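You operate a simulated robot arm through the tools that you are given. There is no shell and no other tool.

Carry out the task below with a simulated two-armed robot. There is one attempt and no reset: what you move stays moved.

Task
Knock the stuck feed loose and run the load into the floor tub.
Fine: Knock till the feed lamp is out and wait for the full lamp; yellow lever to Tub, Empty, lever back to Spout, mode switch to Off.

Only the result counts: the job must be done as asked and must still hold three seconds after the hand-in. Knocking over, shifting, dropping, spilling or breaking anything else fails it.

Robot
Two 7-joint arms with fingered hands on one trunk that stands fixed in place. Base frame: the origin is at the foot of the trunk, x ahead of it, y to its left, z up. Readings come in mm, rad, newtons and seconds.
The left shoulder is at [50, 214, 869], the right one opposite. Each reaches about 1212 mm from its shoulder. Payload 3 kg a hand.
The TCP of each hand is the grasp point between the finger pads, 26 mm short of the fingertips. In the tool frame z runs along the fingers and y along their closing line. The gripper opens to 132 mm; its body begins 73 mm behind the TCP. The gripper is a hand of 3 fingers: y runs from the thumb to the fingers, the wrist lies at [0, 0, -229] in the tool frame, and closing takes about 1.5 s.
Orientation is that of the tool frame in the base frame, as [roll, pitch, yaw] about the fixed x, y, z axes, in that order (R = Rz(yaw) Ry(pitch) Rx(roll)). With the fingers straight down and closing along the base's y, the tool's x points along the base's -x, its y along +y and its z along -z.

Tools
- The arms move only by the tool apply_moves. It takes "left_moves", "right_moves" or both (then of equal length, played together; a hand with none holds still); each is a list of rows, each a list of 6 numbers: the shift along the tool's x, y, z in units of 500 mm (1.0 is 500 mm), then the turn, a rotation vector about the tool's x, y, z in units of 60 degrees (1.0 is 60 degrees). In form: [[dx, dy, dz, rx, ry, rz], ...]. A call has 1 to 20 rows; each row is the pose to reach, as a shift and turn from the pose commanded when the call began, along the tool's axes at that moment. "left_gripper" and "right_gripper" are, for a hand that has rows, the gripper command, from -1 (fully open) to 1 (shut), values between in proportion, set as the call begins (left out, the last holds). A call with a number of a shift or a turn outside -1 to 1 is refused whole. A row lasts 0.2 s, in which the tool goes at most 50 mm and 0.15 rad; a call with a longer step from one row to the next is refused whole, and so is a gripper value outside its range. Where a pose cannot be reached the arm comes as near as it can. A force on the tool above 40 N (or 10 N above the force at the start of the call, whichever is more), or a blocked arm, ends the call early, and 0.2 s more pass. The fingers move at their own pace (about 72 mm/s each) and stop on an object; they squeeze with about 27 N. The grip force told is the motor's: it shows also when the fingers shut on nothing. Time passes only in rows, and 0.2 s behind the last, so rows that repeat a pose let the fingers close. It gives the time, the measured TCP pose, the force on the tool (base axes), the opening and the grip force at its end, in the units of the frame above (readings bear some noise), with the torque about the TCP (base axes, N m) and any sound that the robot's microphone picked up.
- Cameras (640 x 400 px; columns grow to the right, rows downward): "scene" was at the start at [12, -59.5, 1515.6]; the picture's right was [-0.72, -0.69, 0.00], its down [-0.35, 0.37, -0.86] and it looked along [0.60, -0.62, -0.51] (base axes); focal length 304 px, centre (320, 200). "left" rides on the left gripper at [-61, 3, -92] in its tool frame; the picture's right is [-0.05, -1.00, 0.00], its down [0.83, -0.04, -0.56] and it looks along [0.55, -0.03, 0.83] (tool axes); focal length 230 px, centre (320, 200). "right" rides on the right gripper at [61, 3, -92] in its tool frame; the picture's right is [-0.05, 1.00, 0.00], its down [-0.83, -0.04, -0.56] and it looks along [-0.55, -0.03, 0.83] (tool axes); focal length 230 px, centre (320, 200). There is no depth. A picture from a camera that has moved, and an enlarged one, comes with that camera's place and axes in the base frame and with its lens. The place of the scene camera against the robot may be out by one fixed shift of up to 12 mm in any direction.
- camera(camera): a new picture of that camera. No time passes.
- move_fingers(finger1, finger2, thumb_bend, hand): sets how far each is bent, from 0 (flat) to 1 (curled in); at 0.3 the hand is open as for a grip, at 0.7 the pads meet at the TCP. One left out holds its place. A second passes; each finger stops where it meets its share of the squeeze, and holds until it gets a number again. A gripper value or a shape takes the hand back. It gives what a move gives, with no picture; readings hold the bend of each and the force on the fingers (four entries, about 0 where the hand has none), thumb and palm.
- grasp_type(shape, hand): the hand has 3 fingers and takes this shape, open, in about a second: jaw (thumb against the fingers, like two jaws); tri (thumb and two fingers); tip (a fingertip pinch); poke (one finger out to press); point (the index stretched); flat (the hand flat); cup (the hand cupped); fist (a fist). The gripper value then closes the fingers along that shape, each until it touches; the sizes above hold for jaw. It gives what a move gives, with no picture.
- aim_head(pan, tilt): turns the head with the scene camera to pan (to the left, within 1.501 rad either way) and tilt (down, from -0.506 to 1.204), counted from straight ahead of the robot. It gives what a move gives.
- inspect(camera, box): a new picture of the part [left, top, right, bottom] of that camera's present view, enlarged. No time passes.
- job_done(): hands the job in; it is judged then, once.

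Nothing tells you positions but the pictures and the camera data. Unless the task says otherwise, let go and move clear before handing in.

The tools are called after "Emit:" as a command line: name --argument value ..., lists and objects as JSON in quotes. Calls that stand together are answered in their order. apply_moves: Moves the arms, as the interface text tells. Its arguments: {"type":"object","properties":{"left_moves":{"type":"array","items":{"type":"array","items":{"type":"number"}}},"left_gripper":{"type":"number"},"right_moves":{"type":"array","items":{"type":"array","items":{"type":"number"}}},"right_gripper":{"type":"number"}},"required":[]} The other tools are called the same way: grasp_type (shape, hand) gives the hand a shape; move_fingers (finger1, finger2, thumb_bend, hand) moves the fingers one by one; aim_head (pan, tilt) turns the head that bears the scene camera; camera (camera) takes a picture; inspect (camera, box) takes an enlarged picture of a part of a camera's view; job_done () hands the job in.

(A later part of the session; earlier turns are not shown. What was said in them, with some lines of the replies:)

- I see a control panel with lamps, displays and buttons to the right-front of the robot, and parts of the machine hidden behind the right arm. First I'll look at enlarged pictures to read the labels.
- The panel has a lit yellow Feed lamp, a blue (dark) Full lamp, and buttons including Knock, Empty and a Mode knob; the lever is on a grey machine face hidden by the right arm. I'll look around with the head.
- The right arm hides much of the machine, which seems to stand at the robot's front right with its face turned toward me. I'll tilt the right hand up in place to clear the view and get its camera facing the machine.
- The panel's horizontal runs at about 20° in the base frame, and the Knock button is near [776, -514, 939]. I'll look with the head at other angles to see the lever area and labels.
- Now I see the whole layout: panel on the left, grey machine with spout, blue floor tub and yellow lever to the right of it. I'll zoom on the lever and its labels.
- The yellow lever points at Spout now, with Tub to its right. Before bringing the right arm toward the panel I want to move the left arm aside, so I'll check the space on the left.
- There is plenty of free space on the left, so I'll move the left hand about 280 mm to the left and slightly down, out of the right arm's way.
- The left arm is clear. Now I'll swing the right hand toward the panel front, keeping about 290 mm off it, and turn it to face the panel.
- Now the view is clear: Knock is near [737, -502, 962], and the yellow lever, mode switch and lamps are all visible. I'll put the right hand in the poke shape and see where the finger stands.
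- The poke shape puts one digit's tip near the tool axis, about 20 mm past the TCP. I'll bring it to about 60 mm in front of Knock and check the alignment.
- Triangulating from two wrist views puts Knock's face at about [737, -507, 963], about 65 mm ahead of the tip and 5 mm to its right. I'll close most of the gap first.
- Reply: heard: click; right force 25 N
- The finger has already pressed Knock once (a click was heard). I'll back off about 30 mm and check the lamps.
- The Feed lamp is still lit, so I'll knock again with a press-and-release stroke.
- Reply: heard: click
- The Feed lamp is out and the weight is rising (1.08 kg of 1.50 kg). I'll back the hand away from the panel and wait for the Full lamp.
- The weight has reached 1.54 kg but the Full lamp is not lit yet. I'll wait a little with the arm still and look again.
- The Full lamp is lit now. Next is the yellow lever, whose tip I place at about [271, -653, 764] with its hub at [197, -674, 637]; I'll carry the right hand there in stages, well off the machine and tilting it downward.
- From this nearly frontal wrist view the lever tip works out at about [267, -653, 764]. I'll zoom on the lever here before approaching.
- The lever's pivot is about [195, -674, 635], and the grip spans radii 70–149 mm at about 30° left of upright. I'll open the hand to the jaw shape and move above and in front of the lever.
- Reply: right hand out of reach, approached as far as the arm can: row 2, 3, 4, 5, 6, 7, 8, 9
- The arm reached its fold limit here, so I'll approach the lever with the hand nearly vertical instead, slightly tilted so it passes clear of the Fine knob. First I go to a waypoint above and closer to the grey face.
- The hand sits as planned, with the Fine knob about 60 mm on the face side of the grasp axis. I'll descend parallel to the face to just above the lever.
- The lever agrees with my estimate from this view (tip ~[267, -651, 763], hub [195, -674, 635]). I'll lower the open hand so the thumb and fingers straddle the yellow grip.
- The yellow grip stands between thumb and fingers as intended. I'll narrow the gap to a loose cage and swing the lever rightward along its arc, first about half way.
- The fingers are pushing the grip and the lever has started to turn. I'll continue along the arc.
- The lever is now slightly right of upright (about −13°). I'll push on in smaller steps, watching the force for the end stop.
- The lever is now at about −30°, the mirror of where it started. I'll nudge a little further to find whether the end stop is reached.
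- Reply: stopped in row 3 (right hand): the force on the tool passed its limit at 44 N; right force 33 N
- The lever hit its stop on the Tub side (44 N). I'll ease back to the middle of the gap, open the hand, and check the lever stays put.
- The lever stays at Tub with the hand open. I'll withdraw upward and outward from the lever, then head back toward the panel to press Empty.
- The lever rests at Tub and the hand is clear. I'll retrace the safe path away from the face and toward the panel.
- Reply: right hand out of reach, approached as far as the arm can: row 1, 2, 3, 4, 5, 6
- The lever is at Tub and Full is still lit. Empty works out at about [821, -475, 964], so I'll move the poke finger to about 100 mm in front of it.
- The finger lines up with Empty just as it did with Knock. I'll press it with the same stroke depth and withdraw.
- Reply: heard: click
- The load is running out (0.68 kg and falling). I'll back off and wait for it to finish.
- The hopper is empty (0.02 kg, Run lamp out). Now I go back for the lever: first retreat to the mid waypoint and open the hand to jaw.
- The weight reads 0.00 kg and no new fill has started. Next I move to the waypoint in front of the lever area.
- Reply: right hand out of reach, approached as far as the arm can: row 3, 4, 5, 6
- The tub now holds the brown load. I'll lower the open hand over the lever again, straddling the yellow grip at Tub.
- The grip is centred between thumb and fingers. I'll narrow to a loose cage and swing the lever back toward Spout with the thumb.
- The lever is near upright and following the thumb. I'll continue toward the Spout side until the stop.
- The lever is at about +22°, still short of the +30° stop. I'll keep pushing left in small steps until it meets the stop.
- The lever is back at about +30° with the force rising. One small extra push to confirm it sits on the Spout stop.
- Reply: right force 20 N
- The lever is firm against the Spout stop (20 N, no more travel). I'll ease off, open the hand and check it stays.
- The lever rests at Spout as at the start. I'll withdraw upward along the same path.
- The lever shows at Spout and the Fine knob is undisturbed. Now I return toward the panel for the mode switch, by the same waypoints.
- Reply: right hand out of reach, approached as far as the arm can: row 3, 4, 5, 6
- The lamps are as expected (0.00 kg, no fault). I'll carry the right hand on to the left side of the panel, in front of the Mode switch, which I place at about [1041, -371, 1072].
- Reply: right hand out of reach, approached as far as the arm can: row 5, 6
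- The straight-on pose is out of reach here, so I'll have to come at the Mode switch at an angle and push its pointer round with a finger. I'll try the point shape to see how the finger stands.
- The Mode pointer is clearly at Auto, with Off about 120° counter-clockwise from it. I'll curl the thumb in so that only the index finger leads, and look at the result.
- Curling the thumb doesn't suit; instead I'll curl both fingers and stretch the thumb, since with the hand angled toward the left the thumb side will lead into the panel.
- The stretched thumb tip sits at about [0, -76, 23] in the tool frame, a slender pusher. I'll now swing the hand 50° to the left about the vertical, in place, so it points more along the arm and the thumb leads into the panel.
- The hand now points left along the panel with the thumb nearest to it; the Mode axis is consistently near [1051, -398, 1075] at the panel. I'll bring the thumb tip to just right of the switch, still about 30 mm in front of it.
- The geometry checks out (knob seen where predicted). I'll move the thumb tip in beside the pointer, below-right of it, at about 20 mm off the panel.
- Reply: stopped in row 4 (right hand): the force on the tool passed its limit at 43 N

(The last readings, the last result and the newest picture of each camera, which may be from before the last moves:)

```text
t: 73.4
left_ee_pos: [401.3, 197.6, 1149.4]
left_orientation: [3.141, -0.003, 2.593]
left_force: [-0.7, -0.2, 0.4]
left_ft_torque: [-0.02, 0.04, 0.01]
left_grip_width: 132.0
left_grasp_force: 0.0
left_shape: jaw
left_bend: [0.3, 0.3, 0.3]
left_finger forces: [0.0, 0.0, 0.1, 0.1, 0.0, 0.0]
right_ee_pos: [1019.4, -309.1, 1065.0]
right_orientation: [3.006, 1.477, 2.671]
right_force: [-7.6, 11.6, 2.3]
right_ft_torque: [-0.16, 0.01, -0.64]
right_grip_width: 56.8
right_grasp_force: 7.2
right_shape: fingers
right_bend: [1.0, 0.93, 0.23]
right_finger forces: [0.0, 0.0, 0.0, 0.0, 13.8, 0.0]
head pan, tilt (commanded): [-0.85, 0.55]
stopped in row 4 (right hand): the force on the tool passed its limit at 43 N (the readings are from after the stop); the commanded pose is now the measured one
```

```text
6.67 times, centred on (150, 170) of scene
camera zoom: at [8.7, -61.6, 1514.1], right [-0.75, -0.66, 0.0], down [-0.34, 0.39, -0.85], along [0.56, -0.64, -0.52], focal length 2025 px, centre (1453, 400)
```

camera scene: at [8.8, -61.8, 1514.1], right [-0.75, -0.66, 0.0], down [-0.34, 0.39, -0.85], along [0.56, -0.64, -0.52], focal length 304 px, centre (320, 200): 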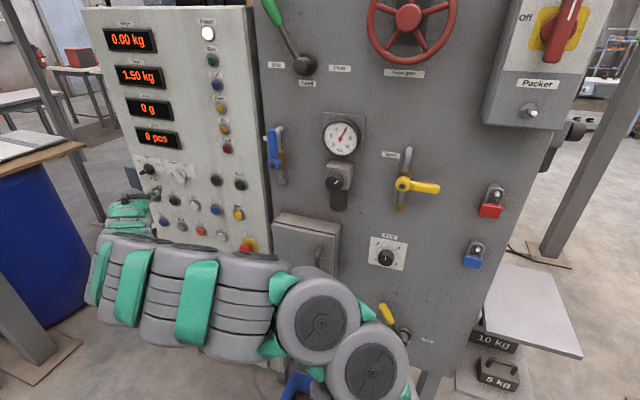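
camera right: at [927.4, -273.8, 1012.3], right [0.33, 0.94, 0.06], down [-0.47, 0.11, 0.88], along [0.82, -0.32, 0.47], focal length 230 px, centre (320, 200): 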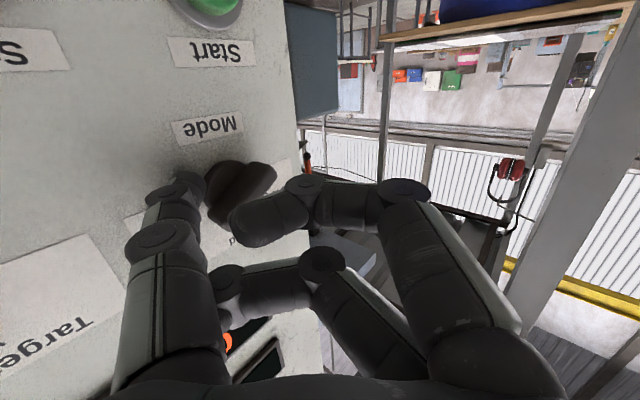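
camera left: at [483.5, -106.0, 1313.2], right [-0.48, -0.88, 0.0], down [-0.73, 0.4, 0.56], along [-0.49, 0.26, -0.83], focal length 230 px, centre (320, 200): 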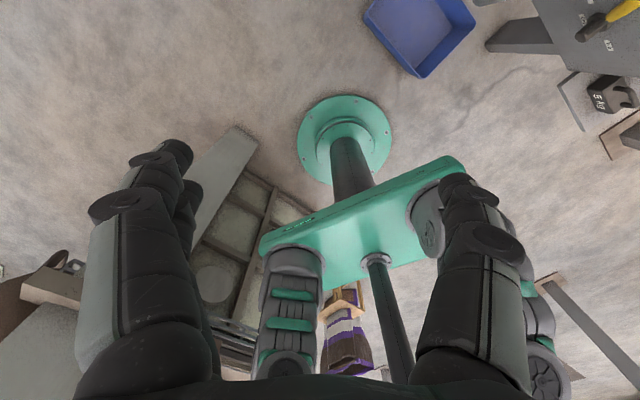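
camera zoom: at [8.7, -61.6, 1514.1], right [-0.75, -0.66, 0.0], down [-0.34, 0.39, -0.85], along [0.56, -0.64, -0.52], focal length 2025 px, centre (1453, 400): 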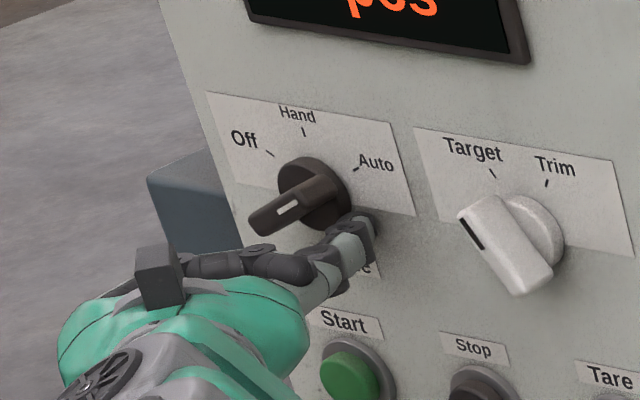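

The thumb tip touched the panel just right of and below the switch. I'll back it off about 9 mm and start pushing the pointer up and round toward Off.

Emit:
apply_moves --right_moves '[[0.0013, 0.0138, -0.0116, 0, 0, 0], [0.0013, 0.0138, -0.0116, 0, 0, 0], [-0.0073, 0.0203, -0.0047, 0, 0, 0], [-0.0158, 0.0256, 0.0007, 0, 0, 0], [-0.028, 0.0283, 0.0026, 0, 0, 0], [-0.04, 0.0291, 0.0022, 0, 0, 0]]'

Emit:
camera --camera "right"

Emit:
inspect --camera "scene" --box '[110, 140, 190, 200]'

```text
t: 74.8
left_ee_pos: [400.7, 197.3, 1150.3]
left_orientation: [3.141, 0.0, 2.594]
left_force: [0.8, -0.3, 0.4]
left_ft_torque: [0.0, -0.01, 0.01]
left_grip_width: 131.7
left_grasp_force: 0.2
left_shape: jaw
left_bend: [0.3, 0.3, 0.3]
left_finger forces: [0.0, 0.1, 0.0, 0.0, 0.0, 0.0]
right_ee_pos: [1026.6, -299.0, 1084.9]
right_orientation: [2.991, 1.477, 2.655]
right_force: [-5.0, 2.9, 0.3]
right_ft_torque: [0.02, 0.07, -0.39]
right_grip_width: 59.7
right_grasp_force: 2.7
right_shape: fingers
right_bend: [1.0, 0.92, 0.19]
right_finger forces: [0.1, 0.0, 0.0, 0.0, 5.0, 0.0]
head pan, tilt (commanded): [-0.85, 0.55]
```

```text
taken
camera right: at [935.2, -263.4, 1032.6], right [0.34, 0.94, 0.07], down [-0.47, 0.11, 0.88], along [0.82, -0.33, 0.47], focal length 230 px, centre (320, 200)
```

right: 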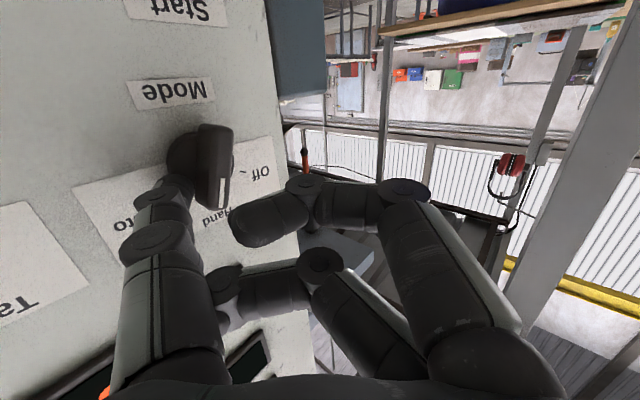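

```text
6.67 times, centred on (150, 170) of scene
camera zoom: at [8.8, -61.7, 1514.1], right [-0.75, -0.66, 0.0], down [-0.34, 0.39, -0.85], along [0.56, -0.64, -0.52], focal length 2025 px, centre (1453, 400)
```

zoom: 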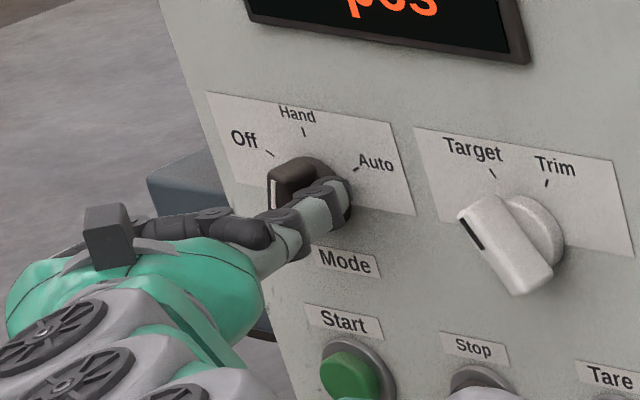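

The pointer has turned up to about Hand. I'll follow the arc on over the top toward Off.

Emit:
apply_moves --right_moves '[[-0.0143, 0.0041, 0.0033, 0, 0, 0], [-0.025, 0.0119, 0.0115, 0, 0, 0], [-0.0319, 0.021, 0.0216, 0, 0, 0], [-0.0357, 0.0301, 0.032, 0, 0, 0]]'

Emit:
camera --camera "right"

Emit:
inspect --camera "scene" --box '[110, 140, 190, 200]'

```text
t: 75.8
left_ee_pos: [400.0, 198.1, 1150.7]
left_orientation: [-3.141, 0.0, 2.592]
left_force: [-0.4, -0.2, 0.8]
left_ft_torque: [-0.04, 0.01, -0.01]
left_grip_width: 131.7
left_grasp_force: 0.0
left_shape: jaw
left_bend: [0.3, 0.3, 0.3]
left_finger forces: [0.0, 0.1, 0.1, 0.1, 0.1, 0.1]
right_ee_pos: [1046.7, -291.8, 1101.4]
right_orientation: [2.998, 1.479, 2.661]
right_force: [-5.9, 2.0, 9.6]
right_ft_torque: [-0.89, 0.15, -0.51]
right_grip_width: 60.2
right_grasp_force: 4.9
right_shape: fingers
right_bend: [1.0, 0.92, 0.19]
right_finger forces: [0.1, 0.0, 0.0, 0.1, 11.3, 0.0]
head pan, tilt (commanded): [-0.85, 0.55]
```

```text
taken
camera right: at [956.4, -256.2, 1049.4], right [0.34, 0.94, 0.06], down [-0.47, 0.11, 0.88], along [0.82, -0.33, 0.48], focal length 230 px, centre (320, 200)
```

right: 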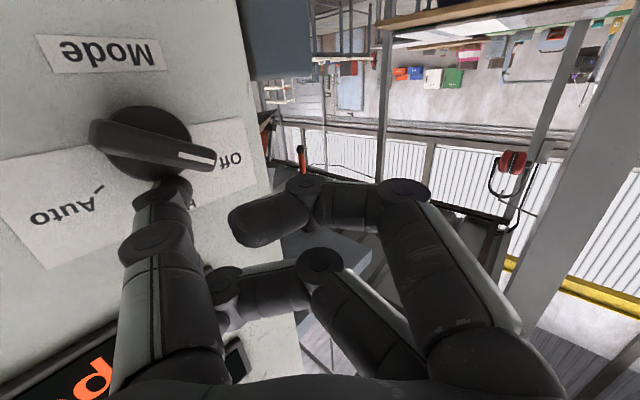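

```text
6.67 times, centred on (150, 170) of scene
camera zoom: at [8.6, -61.6, 1514.1], right [-0.75, -0.66, 0.0], down [-0.34, 0.39, -0.85], along [0.56, -0.64, -0.52], focal length 2025 px, centre (1453, 400)
```

zoom: 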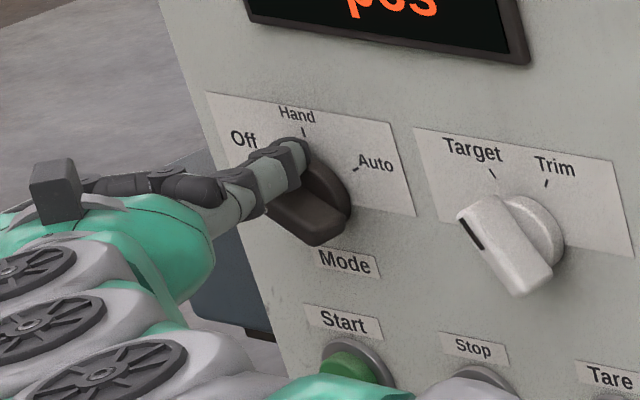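

The pointer now appears to be at Off. I'll ease the thumb off the bar, withdraw straight out, and check the switch position.

Emit:
apply_moves --right_moves '[[-0.0114, -0.005, -0.0072, 0, 0, 0], [-0.0086, 0.0255, -0.0329, 0, 0, 0], [-0.0058, 0.0561, -0.0585, 0, 0, 0], [-0.003, 0.0866, -0.0842, 0, 0, 0]]'

Emit:
camera --camera "right"

Emit:
inspect --camera "scene" --box '[110, 140, 190, 200]'

```text
t: 76.8
left_ee_pos: [400.5, 198.0, 1150.6]
left_orientation: [-3.141, -0.001, 2.593]
left_force: [-0.1, 0.0, -0.5]
left_ft_torque: [0.01, -0.01, -0.02]
left_grip_width: 131.6
left_grasp_force: 0.1
left_shape: jaw
left_bend: [0.3, 0.3, 0.3]
left_finger forces: [0.1, 0.0, 0.0, 0.0, 0.1, 0.1]
right_ee_pos: [1020.9, -237.6, 1107.1]
right_orientation: [2.993, 1.475, 2.653]
right_force: [1.0, 0.6, -0.5]
right_ft_torque: [0.02, 0.01, 0.0]
right_grip_width: 59.1
right_grasp_force: 0.0
right_shape: fingers
right_bend: [1.0, 0.92, 0.2]
right_finger forces: [0.0, 0.1, 0.0, 0.1, 0.1, 0.0]
head pan, tilt (commanded): [-0.85, 0.55]
```

```text
taken
camera right: at [931.1, -201.4, 1054.4], right [0.34, 0.94, 0.07], down [-0.47, 0.11, 0.88], along [0.82, -0.33, 0.47], focal length 230 px, centre (320, 200)
```

right: 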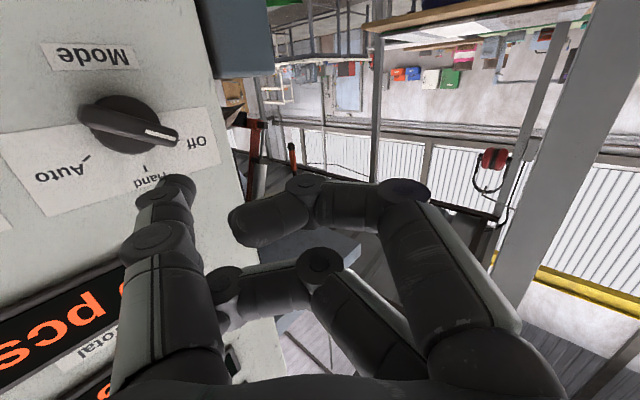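

```text
6.67 times, centred on (150, 170) of scene
camera zoom: at [8.9, -61.8, 1514.1], right [-0.75, -0.66, 0.0], down [-0.34, 0.39, -0.85], along [0.56, -0.64, -0.52], focal length 2025 px, centre (1453, 400)
```

zoom: 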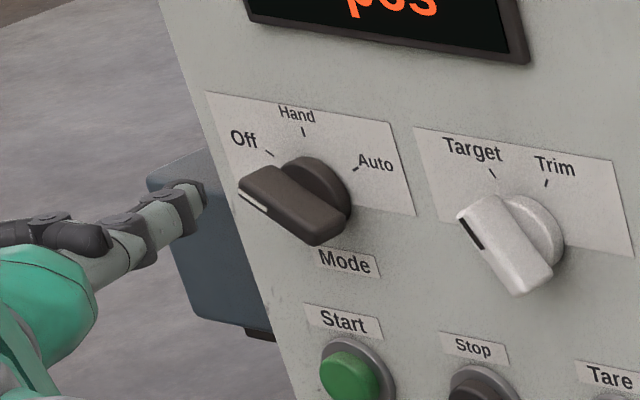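

The Mode pointer with its white mark now stands toward Off. I'll withdraw further and turn the hand square to the panel again for a frontal look at the switch and lamps.

Emit:
apply_moves --right_moves '[[0.0136, -0.0187, -0.0251, 0.1186, -0.0067, 0.0069], [0.0271, -0.0373, -0.0502, 0.2373, -0.0133, 0.0138], [0.0407, -0.056, -0.0753, 0.3559, -0.02, 0.0207], [0.0543, -0.0746, -0.1003, 0.4746, -0.0267, 0.0276], [0.0679, -0.0933, -0.1254, 0.5932, -0.0334, 0.0345], [0.0814, -0.1119, -0.1505, 0.7119, -0.04, 0.0414], [0.095, -0.1306, -0.1756, 0.8305, -0.0467, 0.0483]]'

Emit:
camera --camera "right"

Emit:
inspect --camera "right" --box '[330, 70, 470, 180]'

Emit:
camera --camera "scene"

```text
t: 78.4
left_ee_pos: [401.5, 196.6, 1150.5]
left_orientation: [-3.141, 0.001, 2.593]
left_force: [0.5, -0.4, -0.3]
left_ft_torque: [-0.01, 0.0, 0.01]
left_grip_width: 132.0
left_grasp_force: 0.0
left_shape: jaw
left_bend: [0.3, 0.3, 0.3]
left_finger forces: [0.0, 0.0, 0.1, 0.0, 0.0, 0.0]
right_ee_pos: [914.8, -268.6, 1065.6]
right_orientation: [3.114, 1.522, 1.903]
right_force: [-0.1, -0.2, 0.3]
right_ft_torque: [0.01, 0.0, -0.01]
right_grip_width: 59.0
right_grasp_force: 0.1
right_shape: fingers
right_bend: [1.0, 0.92, 0.2]
right_finger forces: [0.0, 0.1, 0.0, 0.1, 0.1, 0.0]
head pan, tilt (commanded): [-0.85, 0.55]
```

```text
taken
camera right: at [883.8, -178.8, 1009.7], right [0.94, 0.35, 0.05], down [-0.22, 0.47, 0.86], along [0.27, -0.81, 0.51], focal length 230 px, centre (320, 200)
```

right: 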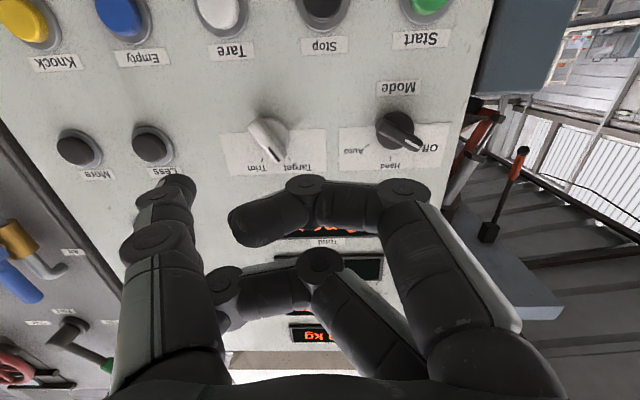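

```text
3.64 times, centred on (400, 125) of right
camera zoom: at [883.8, -178.8, 1009.7], right [0.94, 0.35, 0.05], down [-0.22, 0.47, 0.86], along [0.27, -0.81, 0.51], focal length 837 px, centre (29, 473)
```

zoom: 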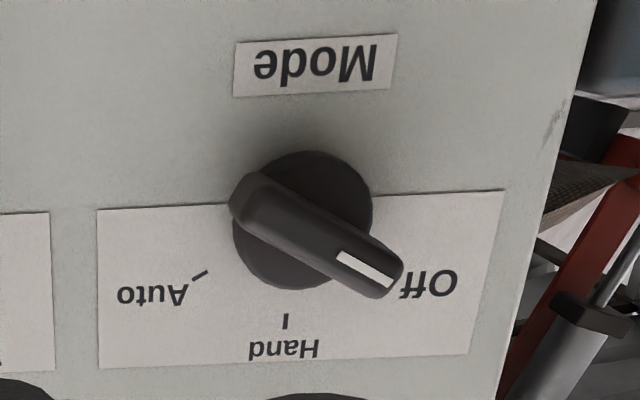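

```text
taken
camera scene: at [8.9, -61.9, 1514.1], right [-0.75, -0.66, 0.0], down [-0.34, 0.39, -0.85], along [0.56, -0.64, -0.52], focal length 304 px, centre (320, 200)
```

scene: 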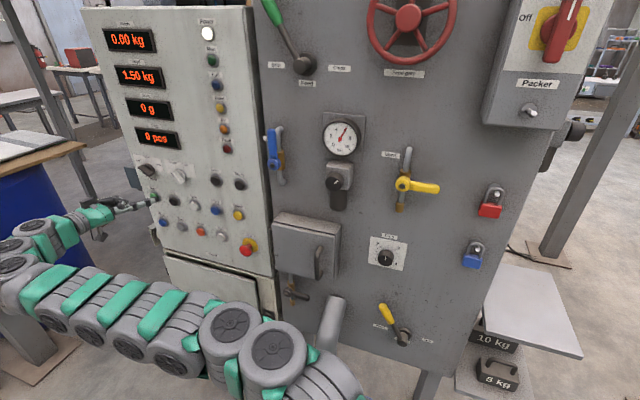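

The switch sits fully at Off, the same angle on the left as it had been at Auto on the right. I'll draw the right hand well clear of the panel and check the lever, tub and lamps once more.

Emit:
apply_moves --right_moves '[[-0.0031, -0.0717, -0.0164, 0, 0, 0], [-0.0063, -0.1433, -0.0329, 0, 0, 0], [-0.0094, -0.215, -0.0493, 0, 0, 0], [-0.0126, -0.2866, -0.0657, 0, 0, 0], [-0.0157, -0.3583, -0.0821, 0, 0, 0], [-0.0189, -0.4299, -0.0986, 0, 0, 0], [-0.022, -0.5016, -0.115, 0, 0, 0]]'

Emit:
grasp_type --shape "jaw" --hand "right"

Emit:
aim_head --pan -0.95 --tilt 0.75

Emit:
camera --camera "scene"

Emit:
camera --camera "right"

```text
t: 80.0
left_ee_pos: [401.4, 197.7, 1151.1]
left_orientation: [-3.141, -0.001, 2.594]
left_force: [0.6, -0.6, 0.1]
left_ft_torque: [0.0, -0.02, -0.01]
left_grip_width: 131.8
left_grasp_force: 0.0
left_shape: jaw
left_bend: [0.3, 0.3, 0.3]
left_finger forces: [0.1, 0.0, 0.0, 0.1, 0.0, 0.0]
right_ee_pos: [657.9, -302.3, 1080.6]
right_orientation: [3.066, 1.524, 1.855]
right_force: [-0.5, 0.3, 0.6]
right_ft_torque: [0.01, -0.02, -0.01]
right_grip_width: 59.0
right_grasp_force: 0.0
right_shape: fingers
right_bend: [1.0, 0.92, 0.2]
right_finger forces: [0.0, 0.1, 0.1, 0.1, 0.0, 0.0]
head pan, tilt (commanded): [-0.85, 0.55]
```

```text
t: 80.9
left_ee_pos: [401.2, 197.8, 1150.2]
left_orientation: [3.141, 0.0, 2.594]
left_force: [-0.9, 0.2, 0.4]
left_ft_torque: [-0.06, -0.02, -0.01]
left_grip_width: 131.8
left_grasp_force: 0.0
left_shape: jaw
left_bend: [0.3, 0.3, 0.3]
left_finger forces: [0.1, 0.0, 0.1, 0.0, 0.0, 0.0]
right_ee_pos: [659.8, -302.3, 1081.2]
right_orientation: [3.107, 1.521, 1.899]
right_force: [-1.0, 0.2, 0.2]
right_ft_torque: [-0.01, 0.0, -0.01]
right_grip_width: 94.5
right_grasp_force: 0.0
right_shape: jaw
right_bend: [0.3, 0.88, 0.3]
right_finger forces: [0.1, 0.0, 0.1, 0.1, 0.1, 0.0]
head pan, tilt (commanded): [-0.85, 0.55]
```

```text
t: 81.7
left_ee_pos: [401.0, 197.9, 1150.7]
left_orientation: [-3.141, -0.001, 2.593]
left_force: [0.7, 0.2, 0.3]
left_ft_torque: [0.03, 0.01, 0.01]
left_grip_width: 132.1
left_grasp_force: 0.0
left_shape: jaw
left_bend: [0.3, 0.3, 0.3]
left_finger forces: [0.0, 0.1, 0.1, 0.0, 0.1, 0.0]
right_ee_pos: [660.6, -302.2, 1080.8]
right_orientation: [3.108, 1.523, 1.899]
right_force: [0.3, 0.4, -0.1]
right_ft_torque: [0.01, -0.01, 0.01]
right_grip_width: 94.9
right_grasp_force: 0.2
right_shape: jaw
right_bend: [0.3, 0.88, 0.3]
right_finger forces: [0.0, 0.0, 0.0, 0.0, 0.1, 0.0]
head pan, tilt (commanded): [-0.949, 0.75]
```

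```text
taken
camera scene: at [-2.1, -61.7, 1496.8], right [-0.81, -0.58, 0.0], down [-0.4, 0.55, -0.73], along [0.43, -0.59, -0.68], focal length 304 px, centre (320, 200)
```

scene: 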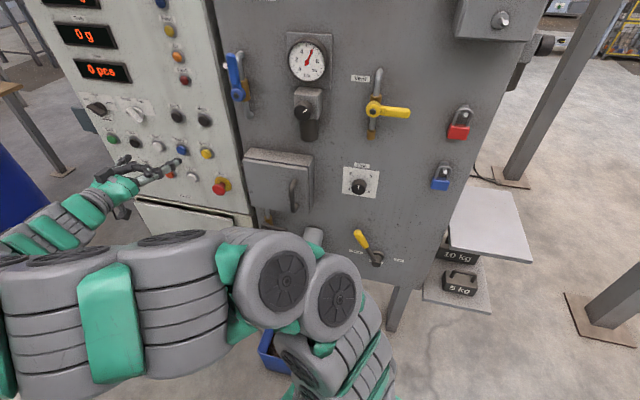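

```text
taken
camera right: at [629.1, -212.4, 1023.8], right [0.94, 0.35, 0.05], down [-0.22, 0.47, 0.86], along [0.27, -0.81, 0.51], focal length 230 px, centre (320, 200)
```

right: 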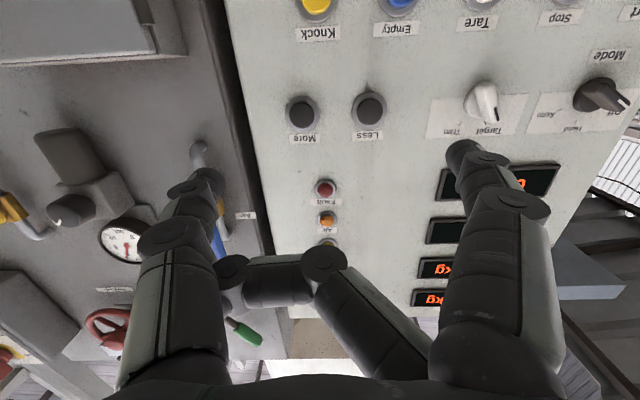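

Emit:
inspect --camera "scene" --box '[310, 210, 430, 290]'

Emit:
inspect --camera "scene" --box '[30, 0, 250, 200]'

Emit:
aim_head --pan -0.95 --tilt 0.5

Emit:
camera --camera "scene"

```text
5.00 times, centred on (370, 250) of scene
camera zoom: at [-2.1, -61.7, 1496.8], right [-0.81, -0.58, 0.0], down [-0.4, 0.55, -0.73], along [0.43, -0.59, -0.68], focal length 1519 px, centre (70, -50)
```

zoom: 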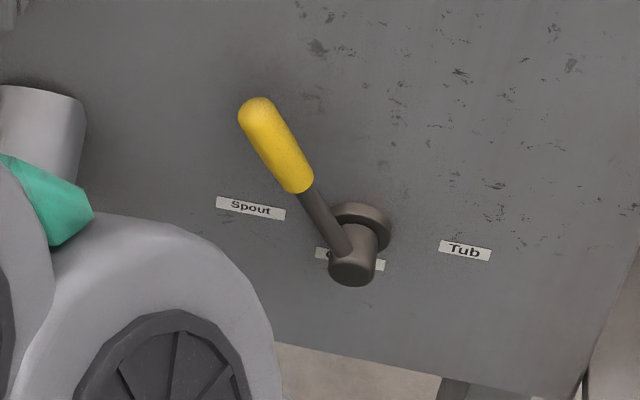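

```text
2.00 times, centred on (140, 100) of scene
camera zoom: at [-2.1, -61.7, 1496.8], right [-0.81, -0.58, 0.0], down [-0.4, 0.55, -0.73], along [0.43, -0.59, -0.68], focal length 608 px, centre (680, 400)
```

zoom: 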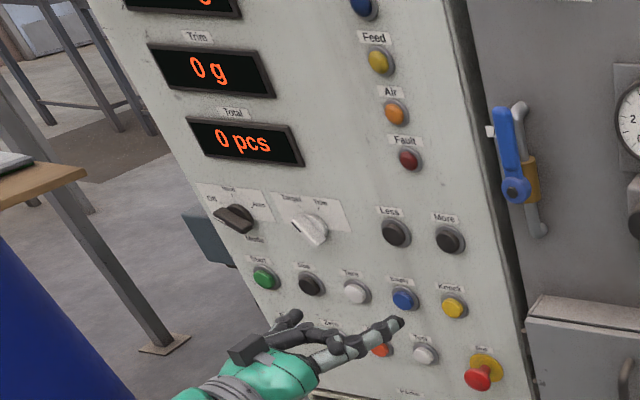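

```text
t: 82.4
left_ee_pos: [400.7, 197.7, 1150.1]
left_orientation: [3.139, 0.001, 2.595]
left_force: [0.0, -0.7, 0.3]
left_ft_torque: [-0.02, 0.01, -0.02]
left_grip_width: 132.0
left_grasp_force: 0.0
left_shape: jaw
left_bend: [0.3, 0.3, 0.3]
left_finger forces: [0.0, 0.0, 0.0, 0.0, 0.1, 0.0]
right_ee_pos: [659.8, -302.5, 1079.9]
right_orientation: [3.11, 1.521, 1.899]
right_force: [0.7, -0.8, 0.0]
right_ft_torque: [0.01, -0.04, -0.01]
right_grip_width: 95.3
right_grasp_force: 0.2
right_shape: jaw
right_bend: [0.3, 0.88, 0.3]
right_finger forces: [0.0, 0.0, 0.0, 0.0, 0.0, 0.0]
head pan, tilt (commanded): [-0.949, 0.499]
```

```text
taken
camera scene: at [2.6, -68.3, 1518.6], right [-0.81, -0.58, 0.0], down [-0.28, 0.39, -0.88], along [0.51, -0.71, -0.48], focal length 304 px, centre (320, 200)
```

scene: 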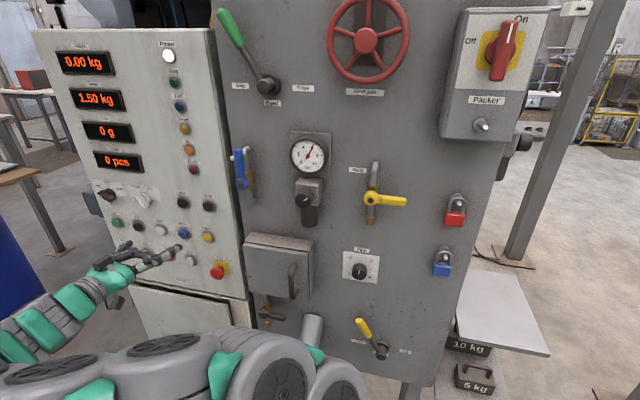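

Everything checks out: Feed, Full and Run lamps are out, and the weight reads 0.00 kg with the load in the tub. The yellow lever is on Spout, the mode switch is on Off, and both hands are clear. I'm handing in the job.

Emit:
job_done

```text
The job is handed in.
```

I finished the job and handed it in; I haven't seen the verdict, but every step checked out on camera.

- **Feed:** two knocks freed it. The Feed lamp went out, and the Full lamp came on at 1.58 kg.
- **Emptying:** I moved the yellow lever to its Tub stop and pressed Empty. The weight ran down to 0.00 kg, and I saw the load in the blue floor tub.
- **Shutdown:** the lever is back against its Spout stop and the mode switch points to Off. The Run, Full, Feed and Fault lamps are out.

Nothing else on the machine looked moved, and both hands were clear of it at hand-in. While I was setting up to turn the mode switch, the thumb pressed the panel face beside it at about 43 N. It hit no control, and I saw no change from it. The right arm blocked my last view of the tub, so I didn't see it again after turning the switch.
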